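You operate a simulated robot arm through the tools that you are given. There is no shell and no other tool. Be economical: measure what you need, move in short steps, check, and stop when the job is done.

You are at the controls of a simulated robot arm. One attempt, no reset.

TASK
Set the target to the weight on the card in the small rack, then start up and feed the lanes.
Fine: free the stop button, press reset, then press feed once.

It is judged by the outcome, as a careful person would: the job done as asked, and still so three seconds after it is handed in. It fails if anything else is knocked over, pushed out of place, dropped, spilled or broken.

THE ROBOT
A 6-joint arm with a two-finger gripper on a trunk, on a base that drives. Base frame: it is fixed to the floor where the robot stands at the start and does not move with it; the origin is under the middle of the robot, x ahead of it, y to its left, z up. Units: m, rad, N and s.
With the tool pointing down near the work surface it reaches from about 0.16 to 0.84 m from the robot's upright axis, wherever it stands. Its first joint turns from -2.897 to 2.897 rad. Places, roughly: lane eight button [0.4, 0.4, 0.9]; lane five button [0.4, 0.8, 0.9]; lane four button [0.4, 0.9, 0.9]; lane one button [0.4, 1.3, 0.9]; lane seven button [0.4, 0.5, 0.9]; lane six button [0.4, 0.7, 0.9]; lane three button [0.4, 1, 0.9]; lane two button [0.4, 1.2, 0.9]; weigher check key [0.7, -0.2, 1.1]; weigher clear key [0.7, -0.2, 1.1]; weigher drain key [0.7, -0.2, 1.2]; weigher dump key [0.6, -0.1, 1.1]; weigher feed key [0.6, 0, 1.1]; weigher next key [0.6, -0.1, 1.1]; weigher reset key [0.7, -0.2, 1.2]; weigher screen [0.7, -0.1, 1.3]. Payload 1.66 kg.
Tool frame: the origin (TCP) lies between the finger pads and is the grasp point; the fingertips stand 0.016 m ahead of it; z points along the fingers, y is the line along which they close. Largest opening 0.111 m; the body of the gripper starts 0.104 m behind the TCP.
Orientation is that of the tool frame in the base frame, as a unit quaternion [x, y, z, w]. With the fingers straight down and closing along the base's y, the tool's x points along the base's -x, its y along +y and its z along -z.

THE INTERFACE
- The arm moves only by the tool nudge_tool. Its argument "targets" is a list of rows, each a list of 7 numbers: the shift along the tool's x, y, z in m, then the turn, a rotation vector about the tool's x, y, z in rad, then the finger opening in m, from 0 to 0.111. In form: [[dx, dy, dz, ax, ay, az, claw], ...]. A call has 1 to 8 rows; each row is the pose to reach, as a shift and turn from the pose commanded when the call began, along the tool's axes at that moment. A row lasts 0.2 s, in which the tool goes at most 0.05 m and 0.15 rad; a call with a longer step from one row to the next is refused whole, and so is a gripper value outside its range. A pose out of reach is approached as far as the arm can. The call stops where the force on the tool passes 50 N (or 10 N more than at its start, if that is more) or the arm is blocked; 0.2 s more then pass. The fingers move at their own pace and stop on an object; they squeeze with about 27 N. The grip force told is the motor's: it shows also when the fingers shut on nothing. Time passes only in rows, and 0.2 s behind the last, so rows that repeat a pose let the fingers close. It gives the time, the measured TCP pose, the force on the tool (base axes), the opening and the grip force at its end, in the units of the frame above (readings bear some noise), with the torque about the TCP (base axes, N m) and any sound that the robot's microphone picked up.
- Cameras (640 x 400 px; columns grow to the right, rows downward): "scene" is now at [0.0588, 0.1857, 1.7]; the picture's right is [-0.06, -1.00, 0.00], its down [-0.76, 0.05, -0.65] and it looks along [0.65, -0.04, -0.76] (base axes); focal length 271 px, centre (320, 200). "wrist" rides on the gripper at [0.07, 0.014, -0.143] in the tool frame; the picture's right is [-0.19, 0.98, 0.00], its down [-0.87, -0.17, -0.47] and it looks along [-0.46, -0.09, 0.88] (tool axes); focal length 230 px, centre (320, 200). There is no depth. A picture from a camera that has moved, and an enlarged one, comes with that camera's place and axes in the base frame and with its lens.
- grab_frame(camera): a new picture of that camera. It takes no simulated time.
- lift_body(by): slides the trunk up (or, below 0, down) by that many m; the arm and the scene camera ride with it, the base frame stays. It gives what a move gives, with no picture.
- roll_base(legs): drives the robot by 1 to 6 legs, each [ahead, left, turn to the left] in m, m and rad, along the robot's own axes; the way and the turn of a leg run together, so that a leg with both is an arc; at most 1.5 m and 3.142 rad a leg. The arm and the cameras ride along, it lands a little off, and it stops where it bumps. It gives what a move gives.
- aim_head(pan, tilt): turns the head with the scene camera to pan (to the left, within 2.094 rad either way) and tilt (down, from -0.506 to 1.204), counted from straight ahead of the robot. It gives what a move gives.
- zoom(camera, box): a new picture of the part [left, top, right, bottom] of that camera's present view, enlarged. It takes no simulated time.
- sign_off(): hands the job in; it is judged then, once.

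Go step by step. Nothing tells you exact positions but the pictures and the camera data: compare them with the known pose of the tool, close in by small moves and look again before you grip or let go. The budget is 120 turns and 90 pictures, counting those below and the enlarged ones. Unless the task says otherwise, let go and move clear before handing in, and close with one line.

The tools are called after "Request:" as name(argument=value, ...) on one line, values as JSON. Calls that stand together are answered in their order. nudge_tool: Moves the arm, as the interface text tells. Its arguments: {"type":"object","properties":{"targets":{"type":"array"}},"required":["targets"]} The other tools are called the same way: lift_body (by) slides the trunk up or down; roll_base (legs) drives the base; aim_head (pan, tilt) turns the head that bears the scene camera; grab_frame (camera) takes a picture; zoom (camera, box) takes an enlarged picture of a part of a camera's view; sign_off () hands the job in.

At the start:

```text
time: 0.0
position: [0.4728, -0.2073, 1.3671]
ee_rot: [0.0, 1.0, 0.0, 0.0]
ft_force: [0.5, 0.4, 1.0]
torque: [0.0, -0.01, 0.0]
opening: 0.1108
grip_force: 0.0
trunk travel left (down, up): [-0.3, 0.29]
robot x, y, heading: [-0.0017, 0.0017, 0.002]
head pan, tilt: [-0.063, 0.86]
```

scene: 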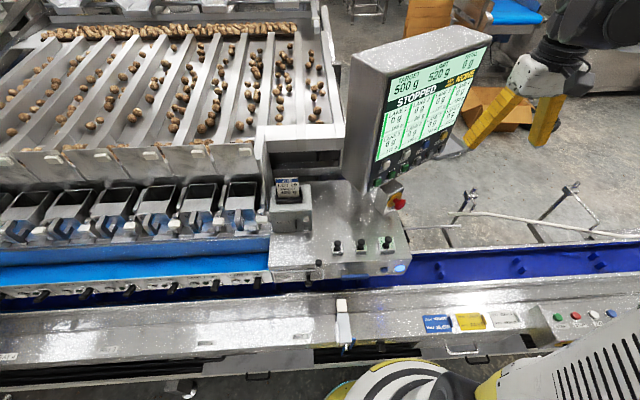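
wrist: 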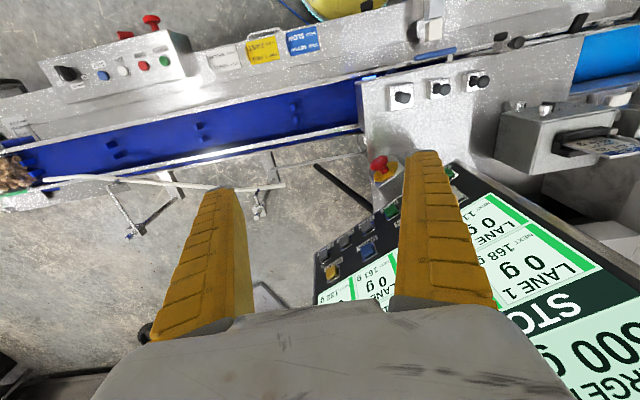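

I see a weigher screen with target 500 g, a small rack with a card, keys under the screen and a red stop button. I'll zoom in on them first.

Request:
zoom(camera="scene", box=[255, 165, 325, 235])

Request:
zoom(camera="scene", box=[340, 40, 500, 140])

Request:
zoom(camera="scene", box=[320, 130, 480, 260])

```text
5.71 times, centred on (290, 200) of scene
camera zoom: at [0.0588, 0.1857, 1.7], right [-0.06, -1.0, 0.0], down [-0.76, 0.05, -0.65], along [0.65, -0.04, -0.76], focal length 1548 px, centre (491, 200)
```

zoom: 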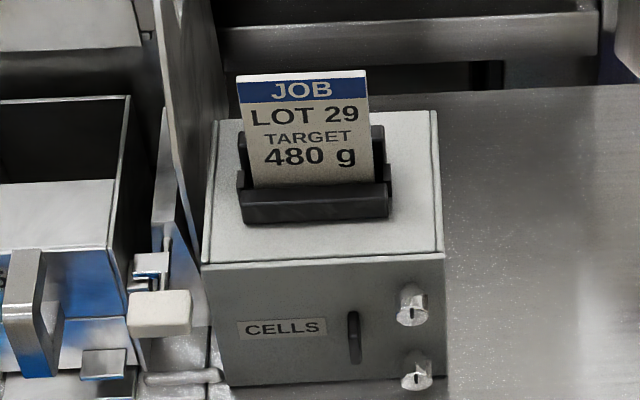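

```text
4.00 times, centred on (420, 90) of scene
camera zoom: at [0.0588, 0.1857, 1.7], right [-0.06, -1.0, 0.0], down [-0.76, 0.05, -0.65], along [0.65, -0.04, -0.76], focal length 1083 px, centre (-80, 640)
```

zoom: 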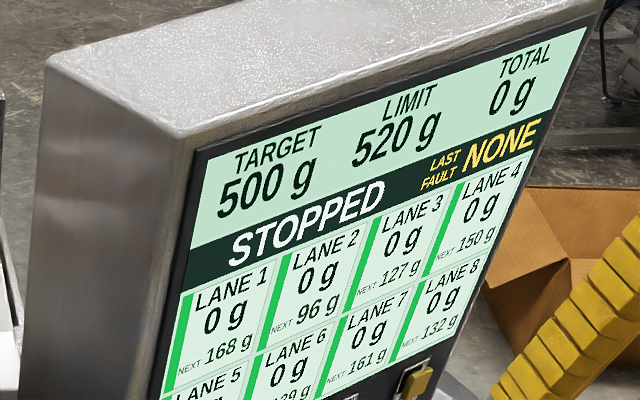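

```text
3.08 times, centred on (400, 195) of scene
camera zoom: at [0.0588, 0.1857, 1.7], right [-0.06, -1.0, 0.0], down [-0.76, 0.05, -0.65], along [0.65, -0.04, -0.76], focal length 833 px, centre (74, 215)
```

zoom: 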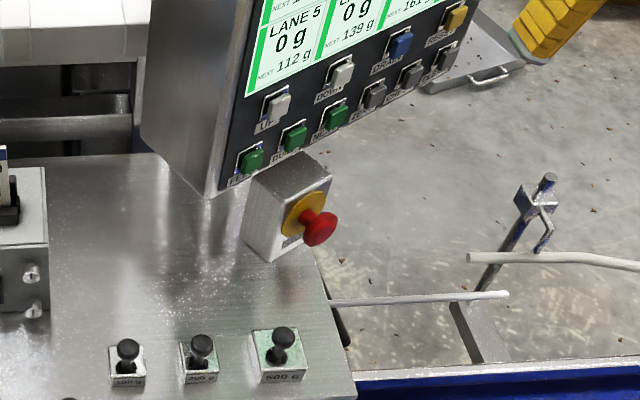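

The card says 480 g while the target is 500 g. I'll strafe right to face the panel, which faces right of me, and see the key labels.

Request:
roll_base(legs=[[0, -0.3, 0]])

Request:
aim_head(pan=0.3, tilt=0.7)

Request:
grab_frame(camera="scene")

```text
time: 2.0
position: [0.4753, -0.4983, 1.3685]
ee_rot: [-0.004, 1.0, 0.0, 0.0]
ft_force: [0.0, 0.4, -0.5]
torque: [0.02, -0.03, -0.01]
opening: 0.1111
grip_force: 0.1
trunk travel left (down, up): [-0.3, 0.29]
robot x, y, heading: [0.0006, -0.2933, 0.008]
head pan, tilt: [-0.063, 0.86]
```

```text
time: 2.9
position: [0.4749, -0.4977, 1.3697]
ee_rot: [-0.003, 1.0, 0.0, 0.001]
ft_force: [0.2, 0.6, 0.6]
torque: [0.0, -0.02, 0.02]
opening: 0.111
grip_force: 0.0
trunk travel left (down, up): [-0.3, 0.29]
robot x, y, heading: [0.0049, -0.2951, 0.007]
head pan, tilt: [0.3, 0.7]
```

```text
84 pictures are left
camera scene: at [0.062, -0.0782, 1.713], right [0.3, -0.95, 0.0], down [-0.61, -0.19, -0.76], along [0.73, 0.23, -0.64], focal length 271 px, centre (320, 200)
```

scene: 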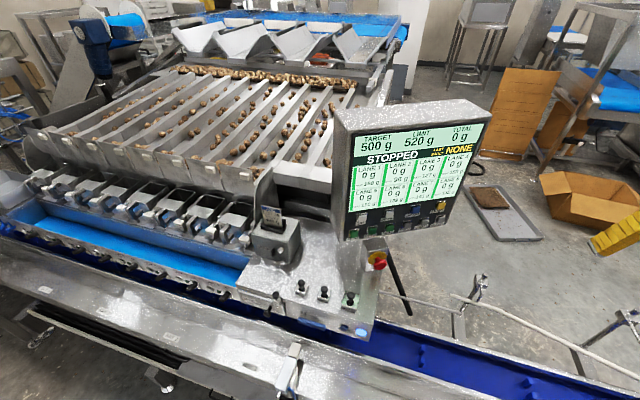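

Request:
zoom(camera="scene", box=[335, 190, 455, 270])

Request:
zoom(camera="scene", box=[330, 110, 490, 210])

Request:
zoom(camera="scene", box=[350, 240, 398, 272])

```text
5.00 times, centred on (395, 230) of scene
camera zoom: at [0.062, -0.0782, 1.713], right [0.3, -0.95, 0.0], down [-0.61, -0.19, -0.76], along [0.73, 0.23, -0.64], focal length 1354 px, centre (-55, 50)
```

zoom: 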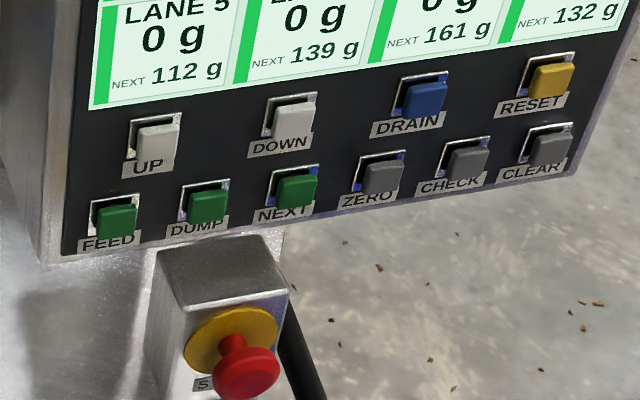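

```text
4.00 times, centred on (410, 160) of scene
camera zoom: at [0.062, -0.0782, 1.713], right [0.3, -0.95, 0.0], down [-0.61, -0.19, -0.76], along [0.73, 0.23, -0.64], focal length 1083 px, centre (-40, 360)
```

zoom: 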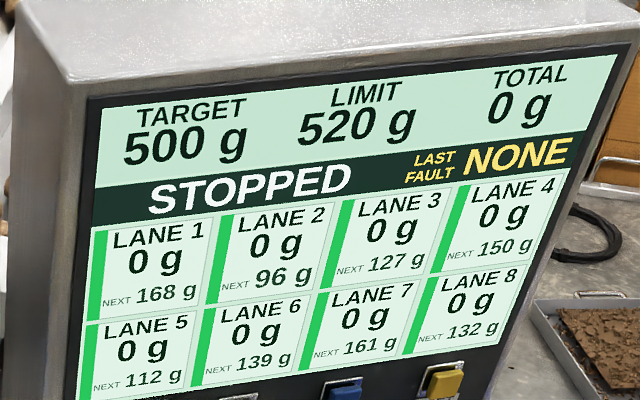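

```text
12.50 times, centred on (374, 256) of scene
camera zoom: at [0.062, -0.0782, 1.713], right [0.3, -0.95, 0.0], down [-0.61, -0.19, -0.76], along [0.73, 0.23, -0.64], focal length 3385 px, centre (-355, -500)
```

zoom: 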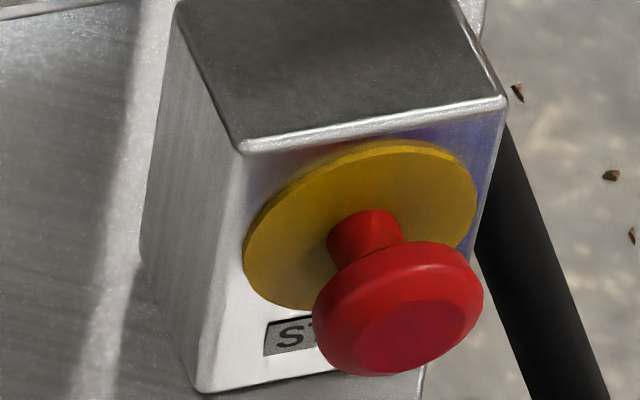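

The keys read UP/DOWN/DRAIN/RESET above FEED/DUMP/NEXT/ZERO/CHECK/CLEAR. The panel is nearly vertical and faces about (-0.87, -0.49). I put UP at (0.598, -0.028, 1.207), DOWN about 0.078 m further right, and STOP at (0.596, -0.104, 1.033). Next I pitch the tool to horizontal with the fingers closed.

Request:
nudge_tool(targets=[[0, 0, 0, 0, -0.14, 0, 0], [0, 0, 0, 0, -0.28, 0, 0], [0, 0, 0, 0, -0.42, 0, 0], [0, 0, 0, 0, -0.56, 0, 0], [0, 0, 0, 0, -0.7, 0, 0], [0, 0, 0, 0, -0.84, 0, 0], [0, 0, 0, 0, -0.98, 0, 0], [0, 0, 0, 0, -1.12, 0, 0]])

```text
time: 4.7
position: [0.4745, -0.4972, 1.3684]
ee_rot: [-0.004, 0.847, 0.002, 0.532]
ft_force: [-1.0, 0.0, 0.4]
torque: [-0.02, 0.01, 0.02]
opening: 0.0001
grip_force: 27.2
trunk travel left (down, up): [-0.3, 0.29]
robot x, y, heading: [-0.0007, -0.2929, 0.007]
head pan, tilt: [0.3, 0.7]
```

Request:
nudge_tool(targets=[[0, 0, 0, 0, -0.15, 0, 0], [0, 0, 0, 0, -0.3, 0, 0], [0, 0, 0, 0, -0.451, 0, 0]])

Request:
nudge_tool(targets=[[0, 0, 0, -0.13, 0, 0, 0], [0, 0, 0, -0.26, 0, 0, 0], [0, 0, 0, -0.39, 0, 0, 0], [0, 0, 0, -0.51, 0, 0, 0]])

Request:
grab_frame(camera="wrist")

```text
refused: row 3 steps farther than a row can; nothing moved
```

```text
time: 5.7
position: [0.4757, -0.4989, 1.3681]
ee_rot: [-0.138, 0.818, 0.216, 0.514]
ft_force: [0.4, -0.3, 0.1]
torque: [0.04, -0.02, 0.03]
opening: 0.0
grip_force: 26.9
trunk travel left (down, up): [-0.3, 0.29]
robot x, y, heading: [0.0001, -0.2958, 0.006]
head pan, tilt: [0.3, 0.7]
```

```text
80 pictures are left
camera wrist: at [0.3282, -0.5583, 1.3603], right [-0.36, 0.85, 0.38], down [0.08, -0.38, 0.92], along [0.93, 0.36, 0.06], focal length 230 px, centre (320, 200)
```

wrist: 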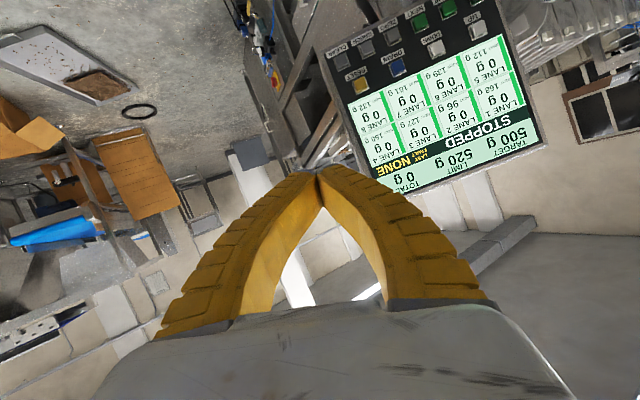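

Request:
nudge_tool(targets=[[0, 0, 0, 0.001, -0.098, -0.054, 0], [0, 0, 0, 0.002, -0.196, -0.109, 0], [0, 0, 0, 0.004, -0.293, -0.163, 0], [0, 0, 0, 0.005, -0.391, -0.218, 0]])

Request:
grab_frame(camera="wrist")

```text
time: 6.7
position: [0.4758, -0.4977, 1.3684]
ee_rot: [-0.179, 0.685, 0.179, 0.683]
ft_force: [0.5, 1.2, 0.7]
torque: [0.0, -0.03, -0.02]
opening: 0.0001
grip_force: 27.0
trunk travel left (down, up): [-0.3, 0.29]
robot x, y, heading: [0.0016, -0.2967, 0.007]
head pan, tilt: [0.3, 0.7]
```

```text
79 pictures are left
camera wrist: at [0.345, -0.5562, 1.2967], right [-0.48, 0.86, 0.19], down [-0.33, -0.38, 0.87], along [0.81, 0.35, 0.46], focal length 230 px, centre (320, 200)
```

wrist: 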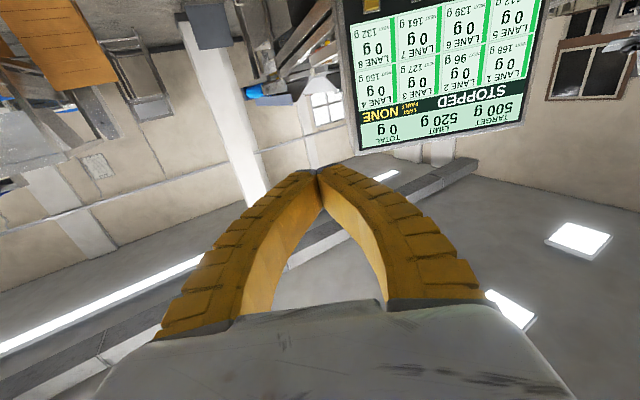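

Request:
nudge_tool(targets=[[0.02, 0.034, 0.0275, 0, 0, 0, 0], [0.04, 0.068, 0.055, 0, 0, 0, 0], [0.06, 0.102, 0.0825, 0, 0, 0, 0], [0.08, 0.136, 0.11, 0, 0, 0, 0], [0.1, 0.17, 0.1375, 0, 0, 0, 0], [0.12, 0.204, 0.165, 0, 0, 0, 0], [0.14, 0.238, 0.1925, 0, 0, 0, 0], [0.161, 0.271, 0.22, 0, 0, 0, 0]])

Request:
grab_frame(camera="scene")

Request:
grab_frame(camera="wrist")

```text
time: 8.5
position: [0.5831, -0.1622, 1.3048]
ee_rot: [-0.179, 0.686, 0.179, 0.682]
ft_force: [0.4, -0.7, -0.5]
torque: [0.01, 0.0, -0.01]
opening: 0.0
grip_force: 27.2
out of reach, approached as far as the arm can: row 3, 4, 5, 6, 7, 8
trunk travel left (down, up): [-0.3, 0.29]
robot x, y, heading: [-0.0002, -0.2933, 0.005]
head pan, tilt: [0.3, 0.7]
```

```text
78 pictures are left
camera scene: at [0.0635, -0.0765, 1.7127], right [0.3, -0.95, 0.0], down [-0.61, -0.2, -0.76], along [0.73, 0.23, -0.65], focal length 271 px, centre (320, 200)
```

scene: 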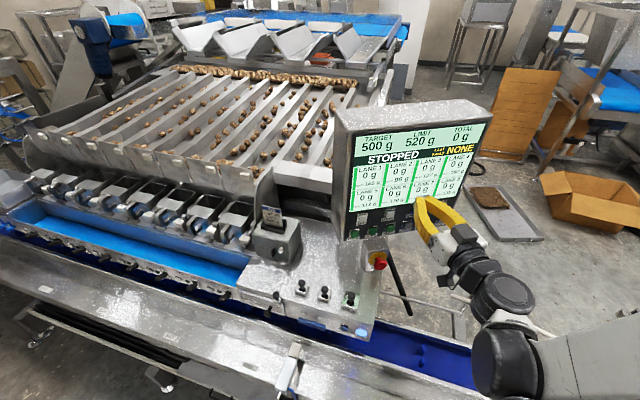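

```text
77 pictures are left
camera wrist: at [0.4523, -0.2212, 1.2347], right [-0.48, 0.86, 0.19], down [-0.32, -0.37, 0.87], along [0.82, 0.36, 0.46], focal length 230 px, centre (320, 200)
```

wrist: 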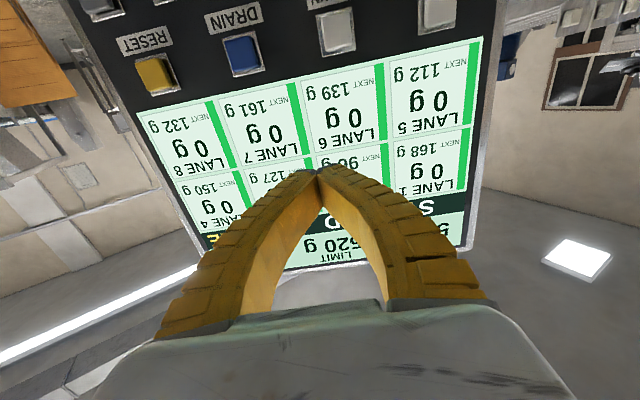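

The estimate for DOWN holds at (0.637, -0.095, 1.204), but the arm can't get that low from this trunk height. I'll lower the trunk by 0.1 m.

Request:
lift_body(by=-0.1)

Request:
nudge_tool(targets=[[0, 0, 0, 0, 0, 0, 0]])

```text
time: 9.8
position: [0.5819, -0.1644, 1.2047]
ee_rot: [-0.18, 0.687, 0.179, 0.681]
ft_force: [-0.1, -0.3, -0.6]
torque: [0.02, -0.01, 0.03]
opening: 0.0
grip_force: 27.4
trunk travel left (down, up): [-0.2, 0.39]
robot x, y, heading: [0.0021, -0.2914, 0.009]
head pan, tilt: [0.3, 0.7]
```

```text
time: 10.2
position: [0.5811, -0.1634, 1.2058]
ee_rot: [-0.18, 0.687, 0.179, 0.681]
ft_force: [-0.2, -1.0, -0.2]
torque: [0.02, -0.04, 0.0]
opening: 0.0
grip_force: 26.8
trunk travel left (down, up): [-0.2, 0.39]
robot x, y, heading: [0.002, -0.2928, 0.006]
head pan, tilt: [0.3, 0.7]
```

Request:
nudge_tool(targets=[[0, 0.032, 0, 0, 0, 0, 0], [0, 0.032, 0.03, 0, 0, 0, 0]])

Request:
grab_frame(camera="wrist")

Request:
zoom(camera="scene", box=[330, 110, 490, 210])

```text
time: 10.8
position: [0.5932, -0.1232, 1.2065]
ee_rot: [-0.179, 0.687, 0.178, 0.681]
ft_force: [-0.3, 0.8, -0.1]
torque: [-0.01, 0.01, 0.0]
opening: 0.0003
grip_force: 27.0
out of reach, approached as far as the arm can: row 1
trunk travel left (down, up): [-0.2, 0.39]
robot x, y, heading: [0.0002, -0.29, 0.004]
head pan, tilt: [0.3, 0.7]
```

```text
76 pictures are left
camera wrist: at [0.4624, -0.1814, 1.1348], right [-0.48, 0.86, 0.19], down [-0.32, -0.38, 0.87], along [0.82, 0.36, 0.46], focal length 230 px, centre (320, 200)
```

wrist: 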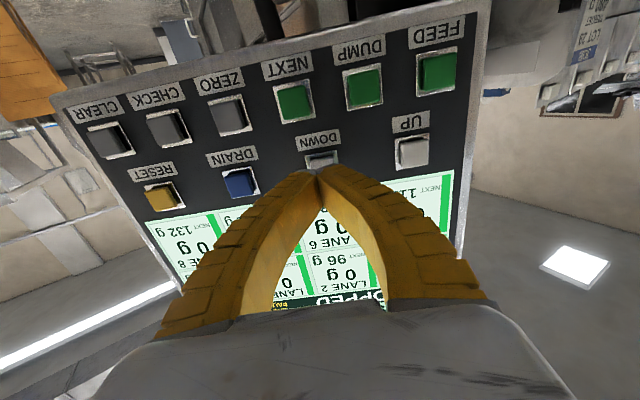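

```text
4.00 times, centred on (410, 160) of scene
camera zoom: at [0.0629, -0.0777, 1.6129], right [0.3, -0.95, 0.0], down [-0.61, -0.19, -0.76], along [0.73, 0.23, -0.64], focal length 1083 px, centre (-40, 360)
```

zoom: 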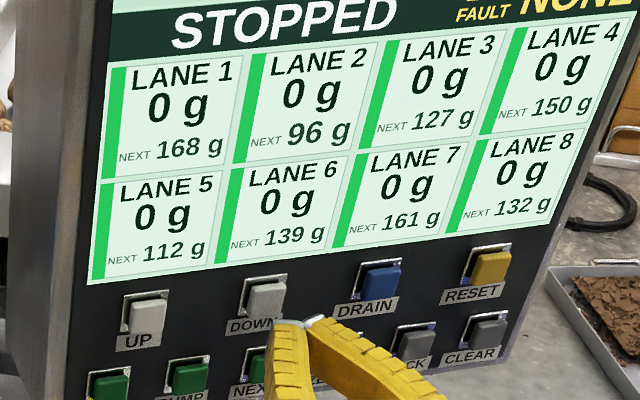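

The fingertips line up with DOWN, about 3.5 cm short of it. I'll press in and withdraw in one call.

Request:
nudge_tool(targets=[[0, 0, 0.025, 0, 0, 0, 0], [0, 0, 0.034, 0, 0, 0, 0], [0, 0, 0.04, 0, 0, 0, 0], [0, 0, 0.01, 0, 0, 0, 0]])

Request:
grab_frame(camera="wrist")

Request:
aim_head(pan=0.3, tilt=0.55)

Request:
zoom(camera="scene", box=[320, 110, 520, 235])

```text
time: 11.8
position: [0.5982, -0.117, 1.2039]
ee_rot: [-0.179, 0.686, 0.179, 0.682]
ft_force: [0.1, 0.1, -0.7]
torque: [0.0, 0.0, -0.02]
opening: 0.0001
grip_force: 28.8
trunk travel left (down, up): [-0.2, 0.39]
robot x, y, heading: [0.0033, -0.2946, 0.008]
head pan, tilt: [0.3, 0.7]
heard: click
```

```text
74 pictures are left
camera wrist: at [0.4687, -0.1763, 1.1335], right [-0.48, 0.86, 0.19], down [-0.32, -0.38, 0.87], along [0.81, 0.36, 0.46], focal length 230 px, centre (320, 200)
```

wrist: 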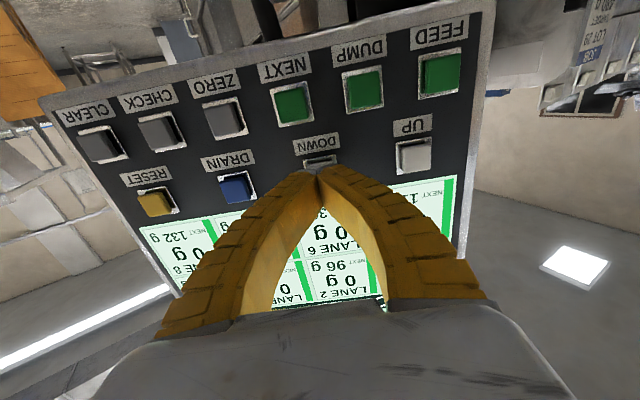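

```text
time: 12.5
position: [0.5997, -0.1186, 1.2043]
ee_rot: [-0.179, 0.687, 0.179, 0.682]
ft_force: [-0.8, -0.6, 0.0]
torque: [-0.04, 0.02, 0.02]
opening: 0.0
grip_force: 28.5
trunk travel left (down, up): [-0.2, 0.39]
robot x, y, heading: [0.0008, -0.2964, 0.01]
head pan, tilt: [0.3, 0.55]
```

```text
3.20 times, centred on (420, 172) of scene
camera zoom: at [0.0665, -0.0766, 1.6262], right [0.3, -0.95, 0.0], down [-0.5, -0.16, -0.85], along [0.81, 0.26, -0.52], focal length 867 px, centre (0, 288)
```

zoom: 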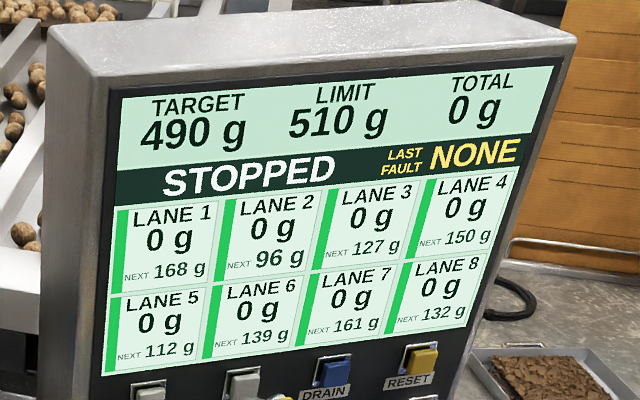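

One press took the target down 10 g to 490, so one more is needed.

Request:
nudge_tool(targets=[[0, 0, 0.015, 0, 0, 0, 0], [0, 0, 0.024, 0, 0, 0, 0], [0, 0, 0.03, 0, 0, 0, 0], [0, 0, 0.0, 0, 0, 0, 0]])

Request:
zoom(camera="scene", box=[320, 110, 520, 235])

```text
time: 13.5
position: [0.5993, -0.115, 1.2067]
ee_rot: [-0.18, 0.686, 0.18, 0.682]
ft_force: [-0.2, 0.4, 0.3]
torque: [-0.03, 0.0, -0.01]
opening: 0.0
grip_force: 28.7
trunk travel left (down, up): [-0.2, 0.39]
robot x, y, heading: [0.0022, -0.292, 0.011]
head pan, tilt: [0.3, 0.55]
heard: click
```

```text
3.20 times, centred on (420, 172) of scene
camera zoom: at [0.0656, -0.0769, 1.6263], right [0.3, -0.95, 0.0], down [-0.5, -0.16, -0.85], along [0.81, 0.26, -0.52], focal length 867 px, centre (0, 288)
```

zoom: 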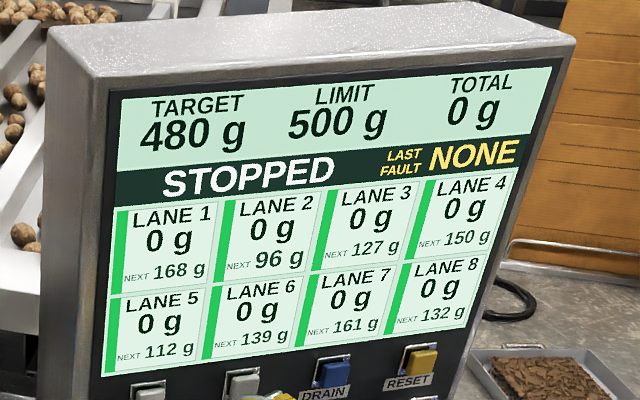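

Target is now 480 g. Next I back off with the fingers open and check the arm's clearance above the conveyor before going down to STOP.

Request:
nudge_tool(targets=[[0, 0, -0.04, 0, 0, 0, 0], [0, 0.01, -0.08, 0, 0, 0, 0.08], [0, 0.012, -0.1, 0, 0, 0, 0.08]])

Request:
aim_head(pan=0.1, tilt=0.8)

Request:
grab_frame(camera="scene")

```text
time: 14.3
position: [0.513, -0.1546, 1.2282]
ee_rot: [-0.18, 0.687, 0.179, 0.681]
ft_force: [0.9, -0.3, -0.8]
torque: [0.0, -0.01, 0.02]
opening: 0.0815
grip_force: 0.9
out of reach, approached as far as the arm can: row 1, 2, 3
trunk travel left (down, up): [-0.2, 0.39]
robot x, y, heading: [0.0002, -0.2957, 0.008]
head pan, tilt: [0.3, 0.55]
```

```text
time: 15.1
position: [0.5137, -0.1537, 1.2275]
ee_rot: [-0.18, 0.687, 0.179, 0.681]
ft_force: [0.0, 0.0, 0.6]
torque: [-0.03, 0.02, 0.01]
opening: 0.0817
grip_force: 1.1
trunk travel left (down, up): [-0.2, 0.39]
robot x, y, heading: [0.0023, -0.2927, 0.01]
head pan, tilt: [0.099, 0.799]
```

```text
71 pictures are left
camera scene: at [0.0612, -0.095, 1.6049], right [0.11, -0.99, 0.0], down [-0.71, -0.08, -0.7], along [0.69, 0.07, -0.72], focal length 271 px, centre (320, 200)
```

scene: 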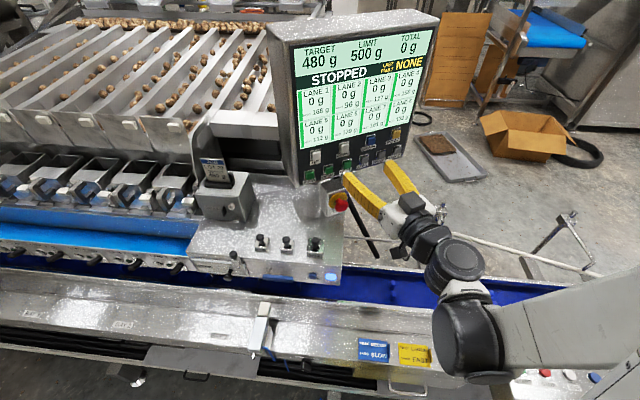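

Request:
aim_head(pan=-0.7, tilt=0.9)

Request:
grab_frame(camera="scene")

```text
time: 16.2
position: [0.5141, -0.1551, 1.228]
ee_rot: [-0.179, 0.686, 0.179, 0.682]
ft_force: [-0.6, 0.4, -0.4]
torque: [-0.02, 0.0, -0.02]
opening: 0.0816
grip_force: 0.6
trunk travel left (down, up): [-0.2, 0.39]
robot x, y, heading: [-0.0007, -0.2919, 0.008]
head pan, tilt: [-0.7, 0.901]
```

```text
70 pictures are left
camera scene: at [0.0391, -0.1518, 1.5969], right [-0.64, -0.77, 0.0], down [-0.6, 0.5, -0.62], along [0.48, -0.4, -0.78], focal length 271 px, centre (320, 200)
```

scene: 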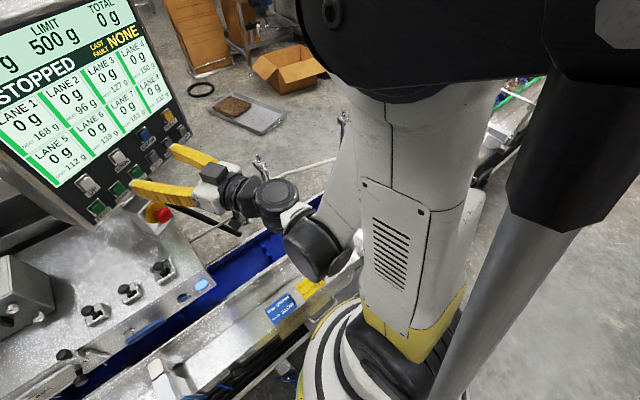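

The wrist sits at the same height as the tool, so there is room to go down. I'll lower the trunk in two steps.

Request:
lift_body(by=-0.1)

Request:
aim_head(pan=0.0, tilt=0.8)

Request:
grab_frame(camera="scene")

Request:
grab_frame(camera="wrist")

```text
time: 17.5
position: [0.5141, -0.1536, 1.1286]
ee_rot: [-0.181, 0.687, 0.18, 0.681]
ft_force: [-0.2, -0.5, -0.2]
torque: [0.04, 0.0, 0.0]
opening: 0.0815
grip_force: 0.7
trunk travel left (down, up): [-0.1, 0.49]
robot x, y, heading: [-0.0005, -0.2977, 0.006]
head pan, tilt: [-0.7, 0.901]
```

```text
time: 18.6
position: [0.5138, -0.1544, 1.1279]
ee_rot: [-0.18, 0.688, 0.179, 0.68]
ft_force: [0.3, 0.0, 0.8]
torque: [0.0, 0.01, -0.02]
opening: 0.0815
grip_force: 0.9
trunk travel left (down, up): [-0.1, 0.49]
robot x, y, heading: [0.0004, -0.2978, 0.006]
head pan, tilt: [0.0, 0.799]
```

```text
69 pictures are left
camera scene: at [0.0617, -0.1032, 1.5048], right [0.01, -1.0, 0.0], down [-0.72, 0.0, -0.7], along [0.7, 0.0, -0.72], focal length 271 px, centre (320, 200)
```

scene: 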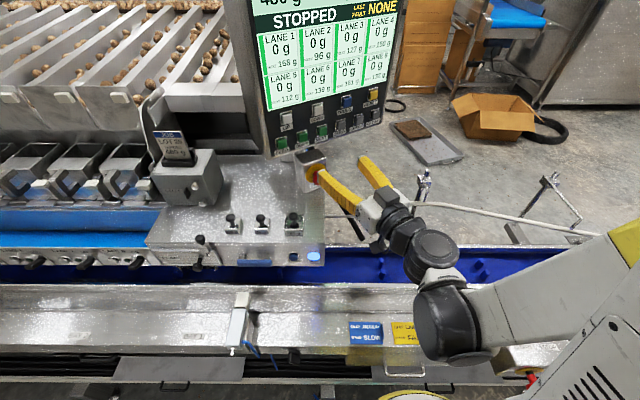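

```text
68 pictures are left
camera wrist: at [0.3826, -0.2129, 1.0579], right [-0.48, 0.86, 0.19], down [-0.32, -0.37, 0.87], along [0.82, 0.36, 0.46], focal length 230 px, centre (320, 200)
```

wrist: 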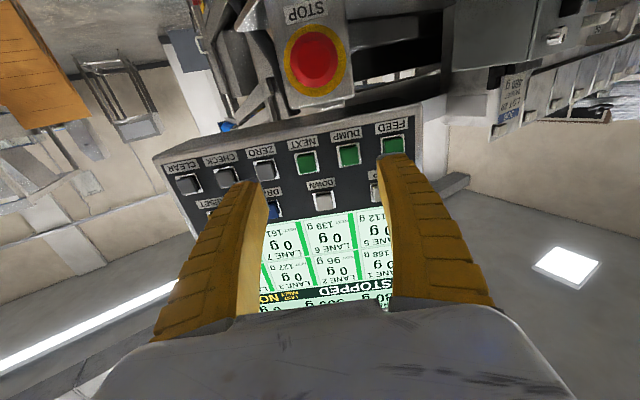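

STOP is straight ahead and lower, at z of about 1.037. I'll lower the trunk another 0.09 m and recheck.

Request:
lift_body(by=-0.09)

Request:
grab_frame(camera="scene")

Request:
grab_frame(camera="wrist")

```text
time: 19.8
position: [0.513, -0.1538, 1.0386]
ee_rot: [-0.18, 0.687, 0.179, 0.681]
ft_force: [-0.7, 0.3, 0.6]
torque: [0.03, 0.01, 0.03]
opening: 0.0812
grip_force: 0.7
trunk travel left (down, up): [-0.01, 0.58]
robot x, y, heading: [-0.0005, -0.2961, 0.008]
head pan, tilt: [0.0, 0.799]
```

```text
67 pictures are left
camera scene: at [0.0616, -0.1031, 1.4149], right [0.01, -1.0, 0.0], down [-0.72, -0.01, -0.7], along [0.7, 0.0, -0.72], focal length 271 px, centre (320, 200)
```

scene: 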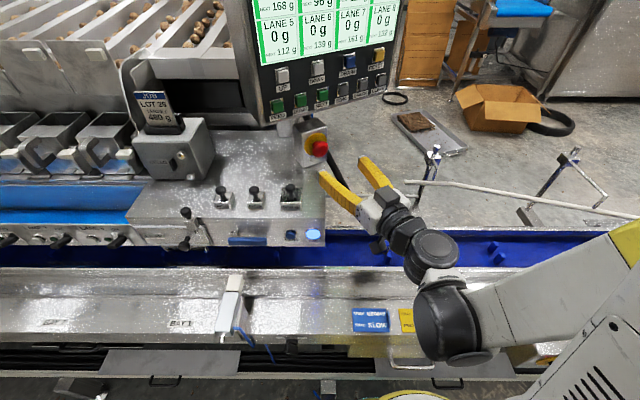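

```text
66 pictures are left
camera wrist: at [0.3825, -0.2129, 0.9681], right [-0.48, 0.86, 0.19], down [-0.32, -0.37, 0.87], along [0.82, 0.36, 0.46], focal length 230 px, centre (320, 200)
```

wrist: 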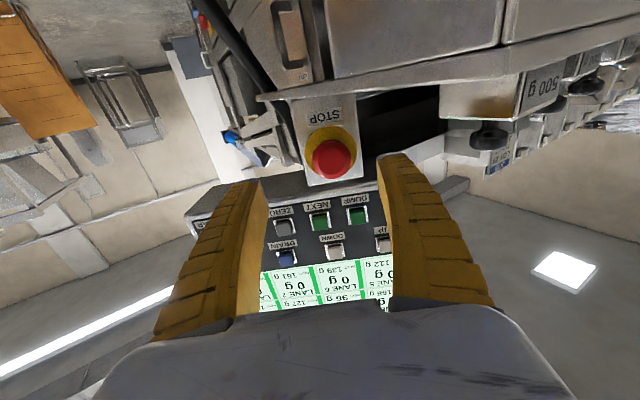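

Request:
nudge_tool(targets=[[0, 0.01, 0.03, 0, 0, 0, 0.08], [-0.002, 0.01, 0.06, 0, 0, 0, 0.08], [-0.002, 0.01, 0.075, 0, 0, 0, 0.08]])

Request:
grab_frame(camera="wrist")

Request:
zoom(camera="scene", box=[280, 100, 440, 200])

```text
time: 20.6
position: [0.5729, -0.1078, 1.0381]
ee_rot: [-0.18, 0.687, 0.179, 0.681]
ft_force: [0.0, 0.4, 0.3]
torque: [-0.02, 0.01, -0.02]
opening: 0.0815
grip_force: 0.8
trunk travel left (down, up): [-0.01, 0.58]
robot x, y, heading: [-0.0006, -0.2977, 0.011]
head pan, tilt: [0.0, 0.799]
```

```text
65 pictures are left
camera wrist: at [0.4424, -0.1661, 0.9689], right [-0.48, 0.86, 0.19], down [-0.32, -0.37, 0.87], along [0.82, 0.36, 0.46], focal length 230 px, centre (320, 200)
```

wrist: 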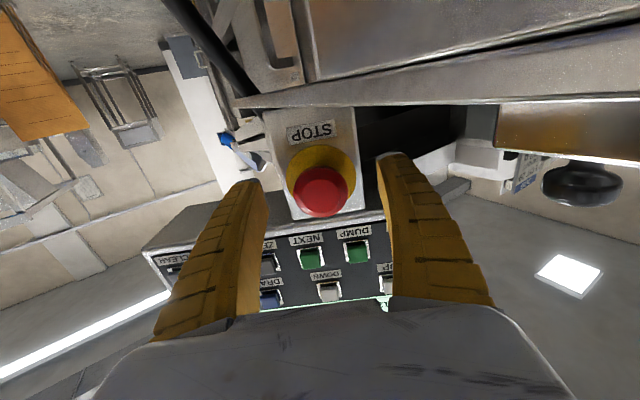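

```text
4.00 times, centred on (360, 150) of scene
camera zoom: at [0.0618, -0.1031, 1.4148], right [0.01, -1.0, 0.0], down [-0.72, -0.01, -0.7], along [0.7, 0.0, -0.72], focal length 1083 px, centre (160, 400)
```

zoom: 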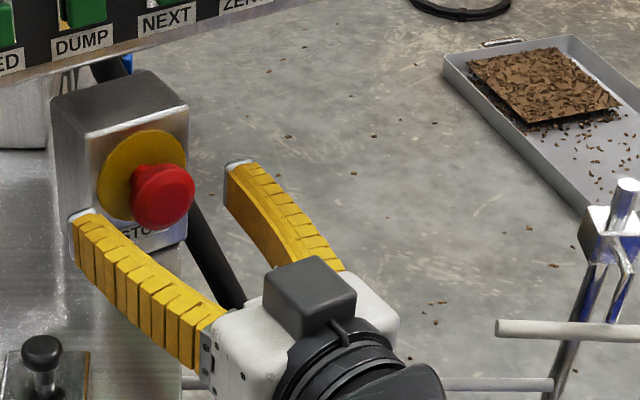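

The STOP head is centred between the fingers. I'll advance 2 cm and close on it.

Request:
nudge_tool(targets=[[-0.002, 0, 0.012, 0, 0, 0, 0.08], [-0.002, 0, 0.02, 0, 0, 0, 0.08], [-0.002, 0, 0.02, 0, 0, 0, 0.05]])

Request:
zoom(camera="scene", box=[290, 110, 370, 160])

```text
time: 21.4
position: [0.591, -0.0984, 1.0418]
ee_rot: [-0.18, 0.687, 0.18, 0.681]
ft_force: [1.2, 0.3, -0.1]
torque: [-0.06, 0.02, 0.0]
opening: 0.0523
grip_force: 1.5
trunk travel left (down, up): [-0.01, 0.58]
robot x, y, heading: [0.0016, -0.2946, 0.01]
head pan, tilt: [0.0, 0.799]
```

```text
8.00 times, centred on (330, 135) of scene
camera zoom: at [0.0617, -0.1031, 1.4148], right [0.01, -1.0, 0.0], down [-0.72, -0.01, -0.7], along [0.7, 0.0, -0.72], focal length 2166 px, centre (240, 720)
```

zoom: 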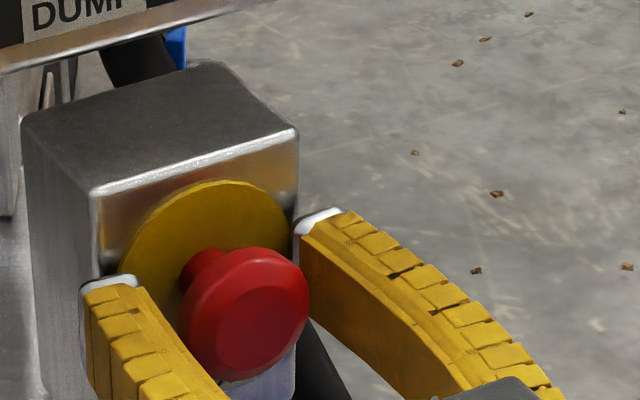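

Request:
nudge_tool(targets=[[0, 0, 0, 0, 0, 0, 0.02], [0, 0, 0, 0, 0, 0, 0.02], [0, 0, 0, 0, 0, 0.14, 0.02], [0, 0, 0, 0, 0, 0.28, 0.02], [0, 0, 0, 0, 0, 0.42, 0.02], [0, 0, 0, 0, 0, 0.56, 0.02], [0, 0, 0, 0, 0, 0.7, 0.02]])

Request:
zoom(camera="scene", box=[290, 110, 370, 160])

```text
time: 23.0
position: [0.5905, -0.0964, 1.0409]
ee_rot: [0.064, 0.708, 0.401, 0.578]
ft_force: [7.2, 12.1, 16.9]
torque: [-3.17, -1.14, 6.18]
opening: 0.0265
grip_force: 34.0
trunk travel left (down, up): [-0.01, 0.58]
robot x, y, heading: [0.0009, -0.2951, 0.009]
head pan, tilt: [0.0, 0.799]
```

```text
8.00 times, centred on (330, 135) of scene
camera zoom: at [0.061, -0.1017, 1.4147], right [0.01, -1.0, 0.0], down [-0.72, -0.01, -0.7], along [0.7, 0.0, -0.72], focal length 2166 px, centre (240, 720)
```

zoom: 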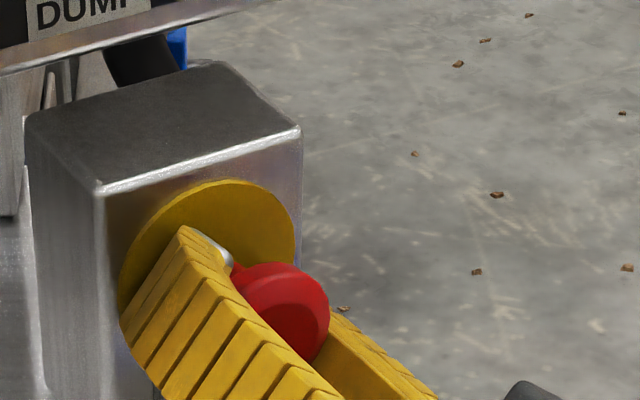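

No click from twisting, and the fingers have settled behind the head. I'll unwind the turn and pull straight out.

Request:
nudge_tool(targets=[[0, 0, 0, 0, 0, -0.14, 0.02], [0, 0, 0, 0, 0, -0.28, 0.02], [0, 0, 0, 0, 0, -0.42, 0.02], [0, 0, 0, 0, 0, -0.56, 0.02], [0, 0, 0, 0, 0, -0.7, 0.02], [0, 0, -0.005, 0, 0, -0.7, 0.02], [0, 0, -0.01, 0, 0, -0.7, 0.02], [0, 0, -0.015, 0, 0, -0.7, 0.02]])

Request:
zoom(camera="scene", box=[290, 110, 370, 160])

```text
time: 23.6
position: [0.5916, -0.096, 1.042]
ee_rot: [-0.001, 0.709, 0.347, 0.613]
ft_force: [13.3, 12.6, 36.0]
torque: [0.12, 0.17, 0.26]
opening: 0.0248
grip_force: 33.8
trunk travel left (down, up): [-0.01, 0.58]
robot x, y, heading: [0.0034, -0.2961, 0.011]
head pan, tilt: [0.0, 0.799]
stopped in row 2: the force on the tool passed its limit at 54 N (the readings are from after the stop); the commanded pose is now the measured one
```

```text
8.00 times, centred on (330, 135) of scene
camera zoom: at [0.0607, -0.1019, 1.4149], right [0.01, -1.0, 0.0], down [-0.72, -0.01, -0.7], along [0.7, 0.01, -0.72], focal length 2166 px, centre (240, 720)
```

zoom: 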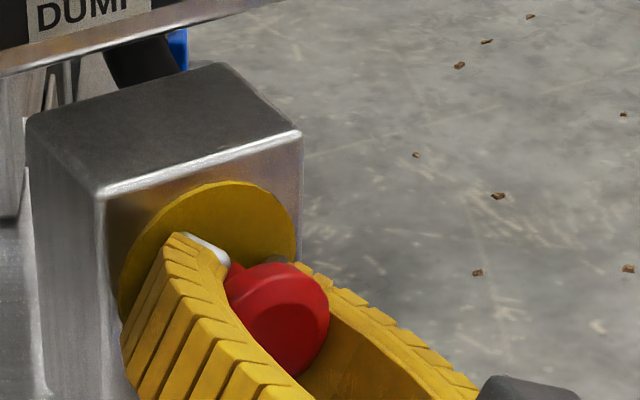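

Request:
nudge_tool(targets=[[0, 0, 0, 0, 0, 0, 0.065], [0, 0, 0, 0, 0, 0, 0.065]])

Request:
zoom(camera="scene", box=[290, 110, 370, 160])

Request:
grab_frame(camera="wrist")

```text
time: 24.2
position: [0.5917, -0.0991, 1.0413]
ee_rot: [0.001, 0.71, 0.344, 0.614]
ft_force: [-0.6, 0.0, 0.3]
torque: [0.0, -0.01, 0.01]
opening: 0.0671
grip_force: 1.1
trunk travel left (down, up): [-0.01, 0.58]
robot x, y, heading: [0.0064, -0.2925, 0.01]
head pan, tilt: [0.0, 0.799]
```

```text
8.00 times, centred on (330, 135) of scene
camera zoom: at [0.0617, -0.103, 1.4147], right [0.01, -1.0, 0.0], down [-0.72, -0.01, -0.7], along [0.7, 0.0, -0.72], focal length 2166 px, centre (240, 720)
```

zoom: 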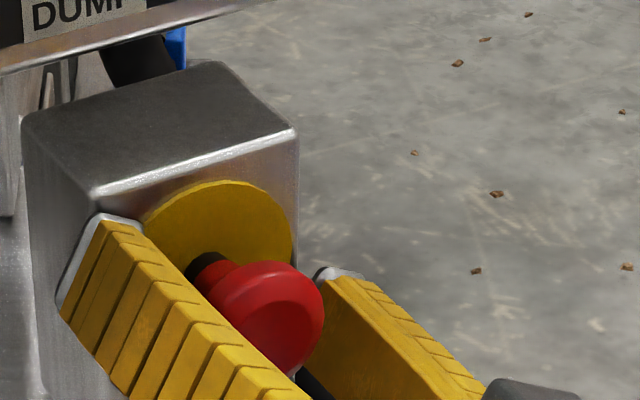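

```text
59 pictures are left
camera wrist: at [0.4453, -0.129, 0.9865], right [-0.37, 0.67, 0.65], down [-0.13, -0.72, 0.68], along [0.92, 0.17, 0.35], focal length 230 px, centre (320, 200)
```

wrist: 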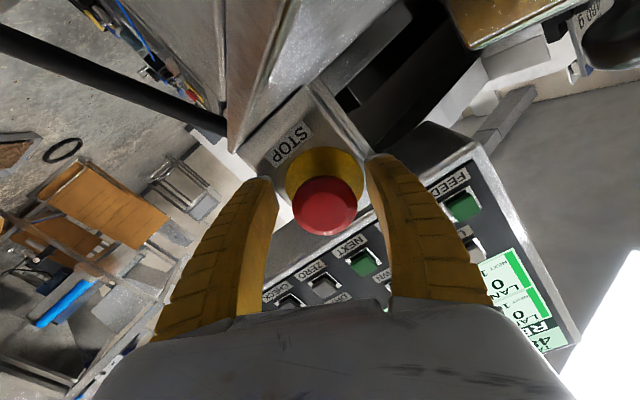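

The button has popped out, with a black shaft now visible, and the screen status changed. I'll back away without touching it and read the screen.

Request:
nudge_tool(targets=[[0, 0, -0.03, 0, 0, 0, 0.08], [0, 0, -0.06, 0, 0, 0, 0.08], [0, 0, -0.09, 0, 0, 0, 0.08]])

Request:
aim_head(pan=0.1, tilt=0.4)

Request:
grab_frame(camera="scene")

```text
time: 25.0
position: [0.5114, -0.1435, 1.044]
ee_rot: [0.0, 0.71, 0.345, 0.614]
ft_force: [0.2, 0.7, -0.1]
torque: [0.02, 0.01, -0.01]
opening: 0.0812
grip_force: 1.3
trunk travel left (down, up): [-0.01, 0.58]
robot x, y, heading: [0.0018, -0.2917, 0.003]
head pan, tilt: [0.0, 0.799]
```

```text
time: 25.8
position: [0.5131, -0.1431, 1.0425]
ee_rot: [0.0, 0.71, 0.344, 0.614]
ft_force: [-0.5, -0.8, -0.2]
torque: [0.01, 0.04, -0.02]
opening: 0.0814
grip_force: 0.7
trunk travel left (down, up): [-0.01, 0.58]
robot x, y, heading: [-0.0002, -0.2914, 0.006]
head pan, tilt: [0.099, 0.4]
```

```text
58 pictures are left
camera scene: at [0.0732, -0.0937, 1.4498], right [0.11, -0.99, 0.0], down [-0.39, -0.04, -0.92], along [0.92, 0.1, -0.39], focal length 271 px, centre (320, 200)
```

scene: 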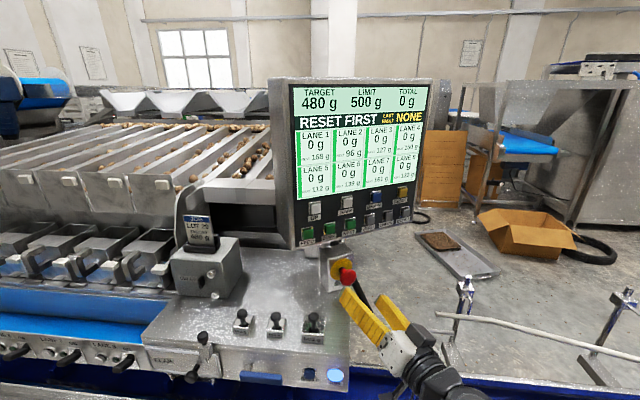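

The screen says RESET FIRST. I'll unroll the wrist, close the fingers, raise the trunk and move across to RESET.

Request:
nudge_tool(targets=[[0, 0, 0, 0, 0, -0.13, 0.04], [0, 0, 0, 0, 0, -0.26, 0], [0, 0, 0, 0, 0, -0.39, 0], [0, 0, 0, 0, 0, -0.507, 0]])

Request:
lift_body(by=0.165)

Request:
nudge_tool(targets=[[0, -0.045, 0.01, 0, 0, 0, 0], [0, -0.09, 0.02, 0, 0, 0, 0], [0, -0.135, 0.03, 0, 0, 0, 0], [0, -0.174, 0.04, 0, 0, 0, 0]])

Request:
grab_frame(camera="wrist")

```text
time: 26.8
position: [0.5143, -0.1426, 1.0423]
ee_rot: [-0.18, 0.687, 0.179, 0.681]
ft_force: [-0.1, 0.3, 0.0]
torque: [0.01, -0.02, -0.04]
opening: 0.0
grip_force: 26.8
trunk travel left (down, up): [-0.01, 0.58]
robot x, y, heading: [0.0028, -0.2928, 0.006]
head pan, tilt: [0.099, 0.4]
```

```text
time: 28.7
position: [0.5138, -0.1426, 1.2072]
ee_rot: [-0.178, 0.688, 0.18, 0.68]
ft_force: [0.9, 0.5, 0.3]
torque: [0.03, 0.03, -0.03]
opening: 0.0
grip_force: 27.0
trunk travel left (down, up): [-0.175, 0.415]
robot x, y, heading: [0.0005, -0.2938, 0.006]
head pan, tilt: [0.099, 0.4]
```

```text
time: 29.7
position: [0.633, -0.2764, 1.2044]
ee_rot: [-0.179, 0.687, 0.18, 0.681]
ft_force: [0.8, 0.0, -0.1]
torque: [0.03, 0.0, 0.0]
opening: 0.0
grip_force: 26.9
trunk travel left (down, up): [-0.175, 0.415]
robot x, y, heading: [0.004, -0.295, 0.007]
head pan, tilt: [0.099, 0.4]
```

```text
57 pictures are left
camera wrist: at [0.5017, -0.3341, 1.1337], right [-0.48, 0.86, 0.19], down [-0.32, -0.38, 0.87], along [0.82, 0.35, 0.46], focal length 230 px, centre (320, 200)
```

wrist: 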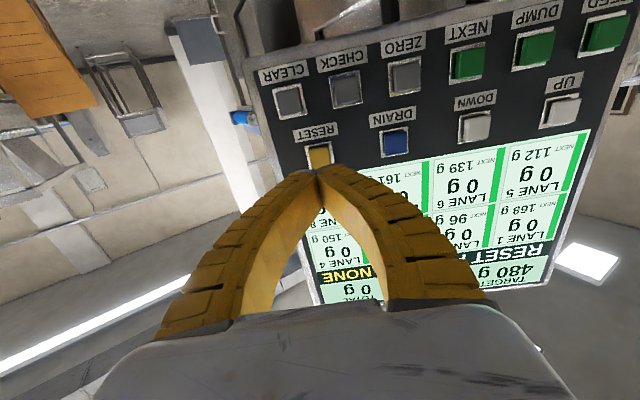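

The fingertips line up with RESET, so I press and withdraw.

Request:
nudge_tool(targets=[[0, 0, 0.04, 0, 0, 0, 0], [0, 0, 0.062, 0, 0, 0, 0], [0, 0, 0.072, 0, 0, 0, 0], [0, 0, 0.078, 0, 0, 0, 0], [0, 0, 0.03, 0, 0, 0, 0]])

Request:
grab_frame(camera="scene")

```text
time: 30.9
position: [0.6599, -0.2605, 1.2069]
ee_rot: [-0.178, 0.687, 0.179, 0.681]
ft_force: [-0.3, -0.6, -0.9]
torque: [-0.01, 0.04, -0.01]
opening: 0.0
grip_force: 28.7
trunk travel left (down, up): [-0.175, 0.415]
robot x, y, heading: [0.0015, -0.2928, 0.008]
head pan, tilt: [0.099, 0.4]
heard: click
```

```text
56 pictures are left
camera scene: at [0.072, -0.094, 1.6151], right [0.11, -0.99, 0.0], down [-0.39, -0.04, -0.92], along [0.92, 0.1, -0.39], focal length 271 px, centre (320, 200)
```

scene: 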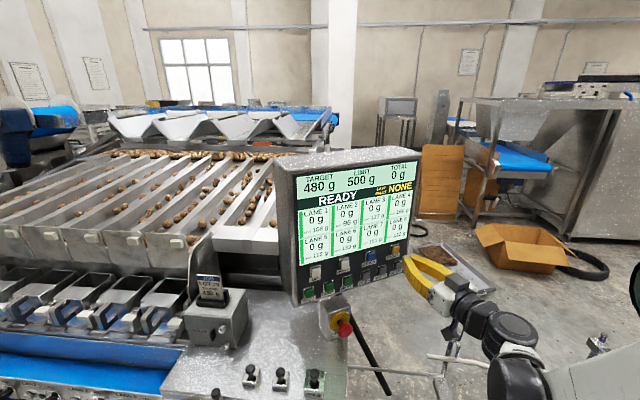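

READY. Next is FEED at about (0.594, -0.0125, 1.145): I back off, lower the trunk 0.062 m and slide left.

Request:
nudge_tool(targets=[[0, 0, -0.025, 0, 0, 0, 0]])

Request:
lift_body(by=-0.062)

Request:
nudge_tool(targets=[[0, 0.045, 0, 0, 0, 0, 0], [0, 0.09, 0, 0, 0, 0, 0], [0, 0.135, 0, 0, 0, 0, 0], [0, 0.18, 0, 0, 0, 0, 0], [0, 0.22, 0, 0, 0, 0, 0], [0, 0.248, 0, 0, 0, 0, 0]])

Request:
grab_frame(camera="wrist")

```text
time: 31.3
position: [0.6375, -0.2722, 1.2062]
ee_rot: [-0.179, 0.687, 0.18, 0.681]
ft_force: [0.1, 0.2, -0.4]
torque: [0.03, 0.02, -0.03]
opening: 0.0
grip_force: 28.3
trunk travel left (down, up): [-0.175, 0.415]
robot x, y, heading: [0.0011, -0.297, 0.011]
head pan, tilt: [0.099, 0.4]
```

```text
time: 32.3
position: [0.6384, -0.2728, 1.1442]
ee_rot: [-0.179, 0.687, 0.18, 0.681]
ft_force: [0.1, 0.6, -0.1]
torque: [0.0, 0.0, 0.0]
opening: 0.0
grip_force: 28.7
trunk travel left (down, up): [-0.113, 0.477]
robot x, y, heading: [-0.0006, -0.292, 0.007]
head pan, tilt: [0.099, 0.4]
```

```text
time: 33.7
position: [0.5176, -0.0558, 1.1466]
ee_rot: [-0.178, 0.687, 0.179, 0.681]
ft_force: [0.3, -0.6, -0.1]
torque: [-0.03, 0.0, 0.0]
opening: 0.0
grip_force: 28.5
trunk travel left (down, up): [-0.113, 0.477]
robot x, y, heading: [-0.0008, -0.2947, 0.009]
head pan, tilt: [0.099, 0.4]
```

```text
55 pictures are left
camera wrist: at [0.3869, -0.1131, 1.0762], right [-0.48, 0.86, 0.19], down [-0.32, -0.38, 0.87], along [0.82, 0.35, 0.46], focal length 230 px, centre (320, 200)
```

wrist: 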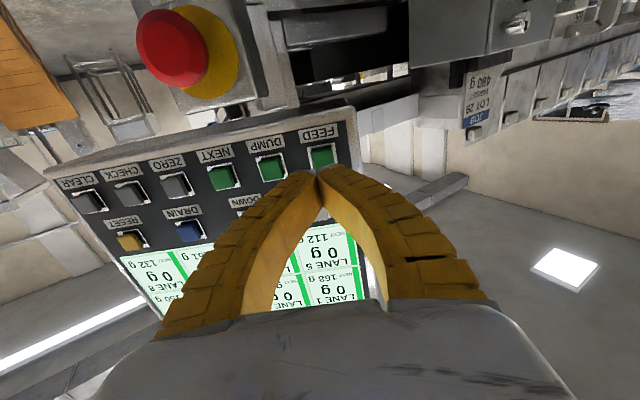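

FEED lines up with the fingertips. One press, then withdraw.

Request:
nudge_tool(targets=[[0, 0.001, 0.035, 0, 0, 0, 0], [0, 0.001, 0.056, 0, 0, 0, 0], [0, 0.001, 0.066, 0, 0, 0, 0], [0, 0.001, 0.071, 0, 0, 0, 0], [0, 0.001, 0.025, 0, 0, 0, 0]])

Request:
grab_frame(camera="scene")

```text
time: 34.9
position: [0.5349, -0.0427, 1.1443]
ee_rot: [-0.178, 0.687, 0.18, 0.681]
ft_force: [-0.8, -0.3, 0.1]
torque: [-0.01, -0.03, 0.0]
opening: 0.0001
grip_force: 29.4
trunk travel left (down, up): [-0.113, 0.477]
robot x, y, heading: [0.003, -0.2882, 0.006]
head pan, tilt: [0.099, 0.4]
heard: click
```

```text
54 pictures are left
camera scene: at [0.0725, -0.0941, 1.5531], right [0.11, -0.99, 0.0], down [-0.39, -0.04, -0.92], along [0.92, 0.1, -0.39], focal length 271 px, centre (320, 200)
```

scene: 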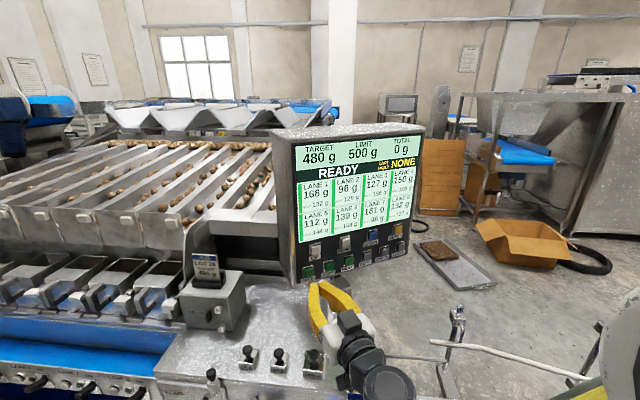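

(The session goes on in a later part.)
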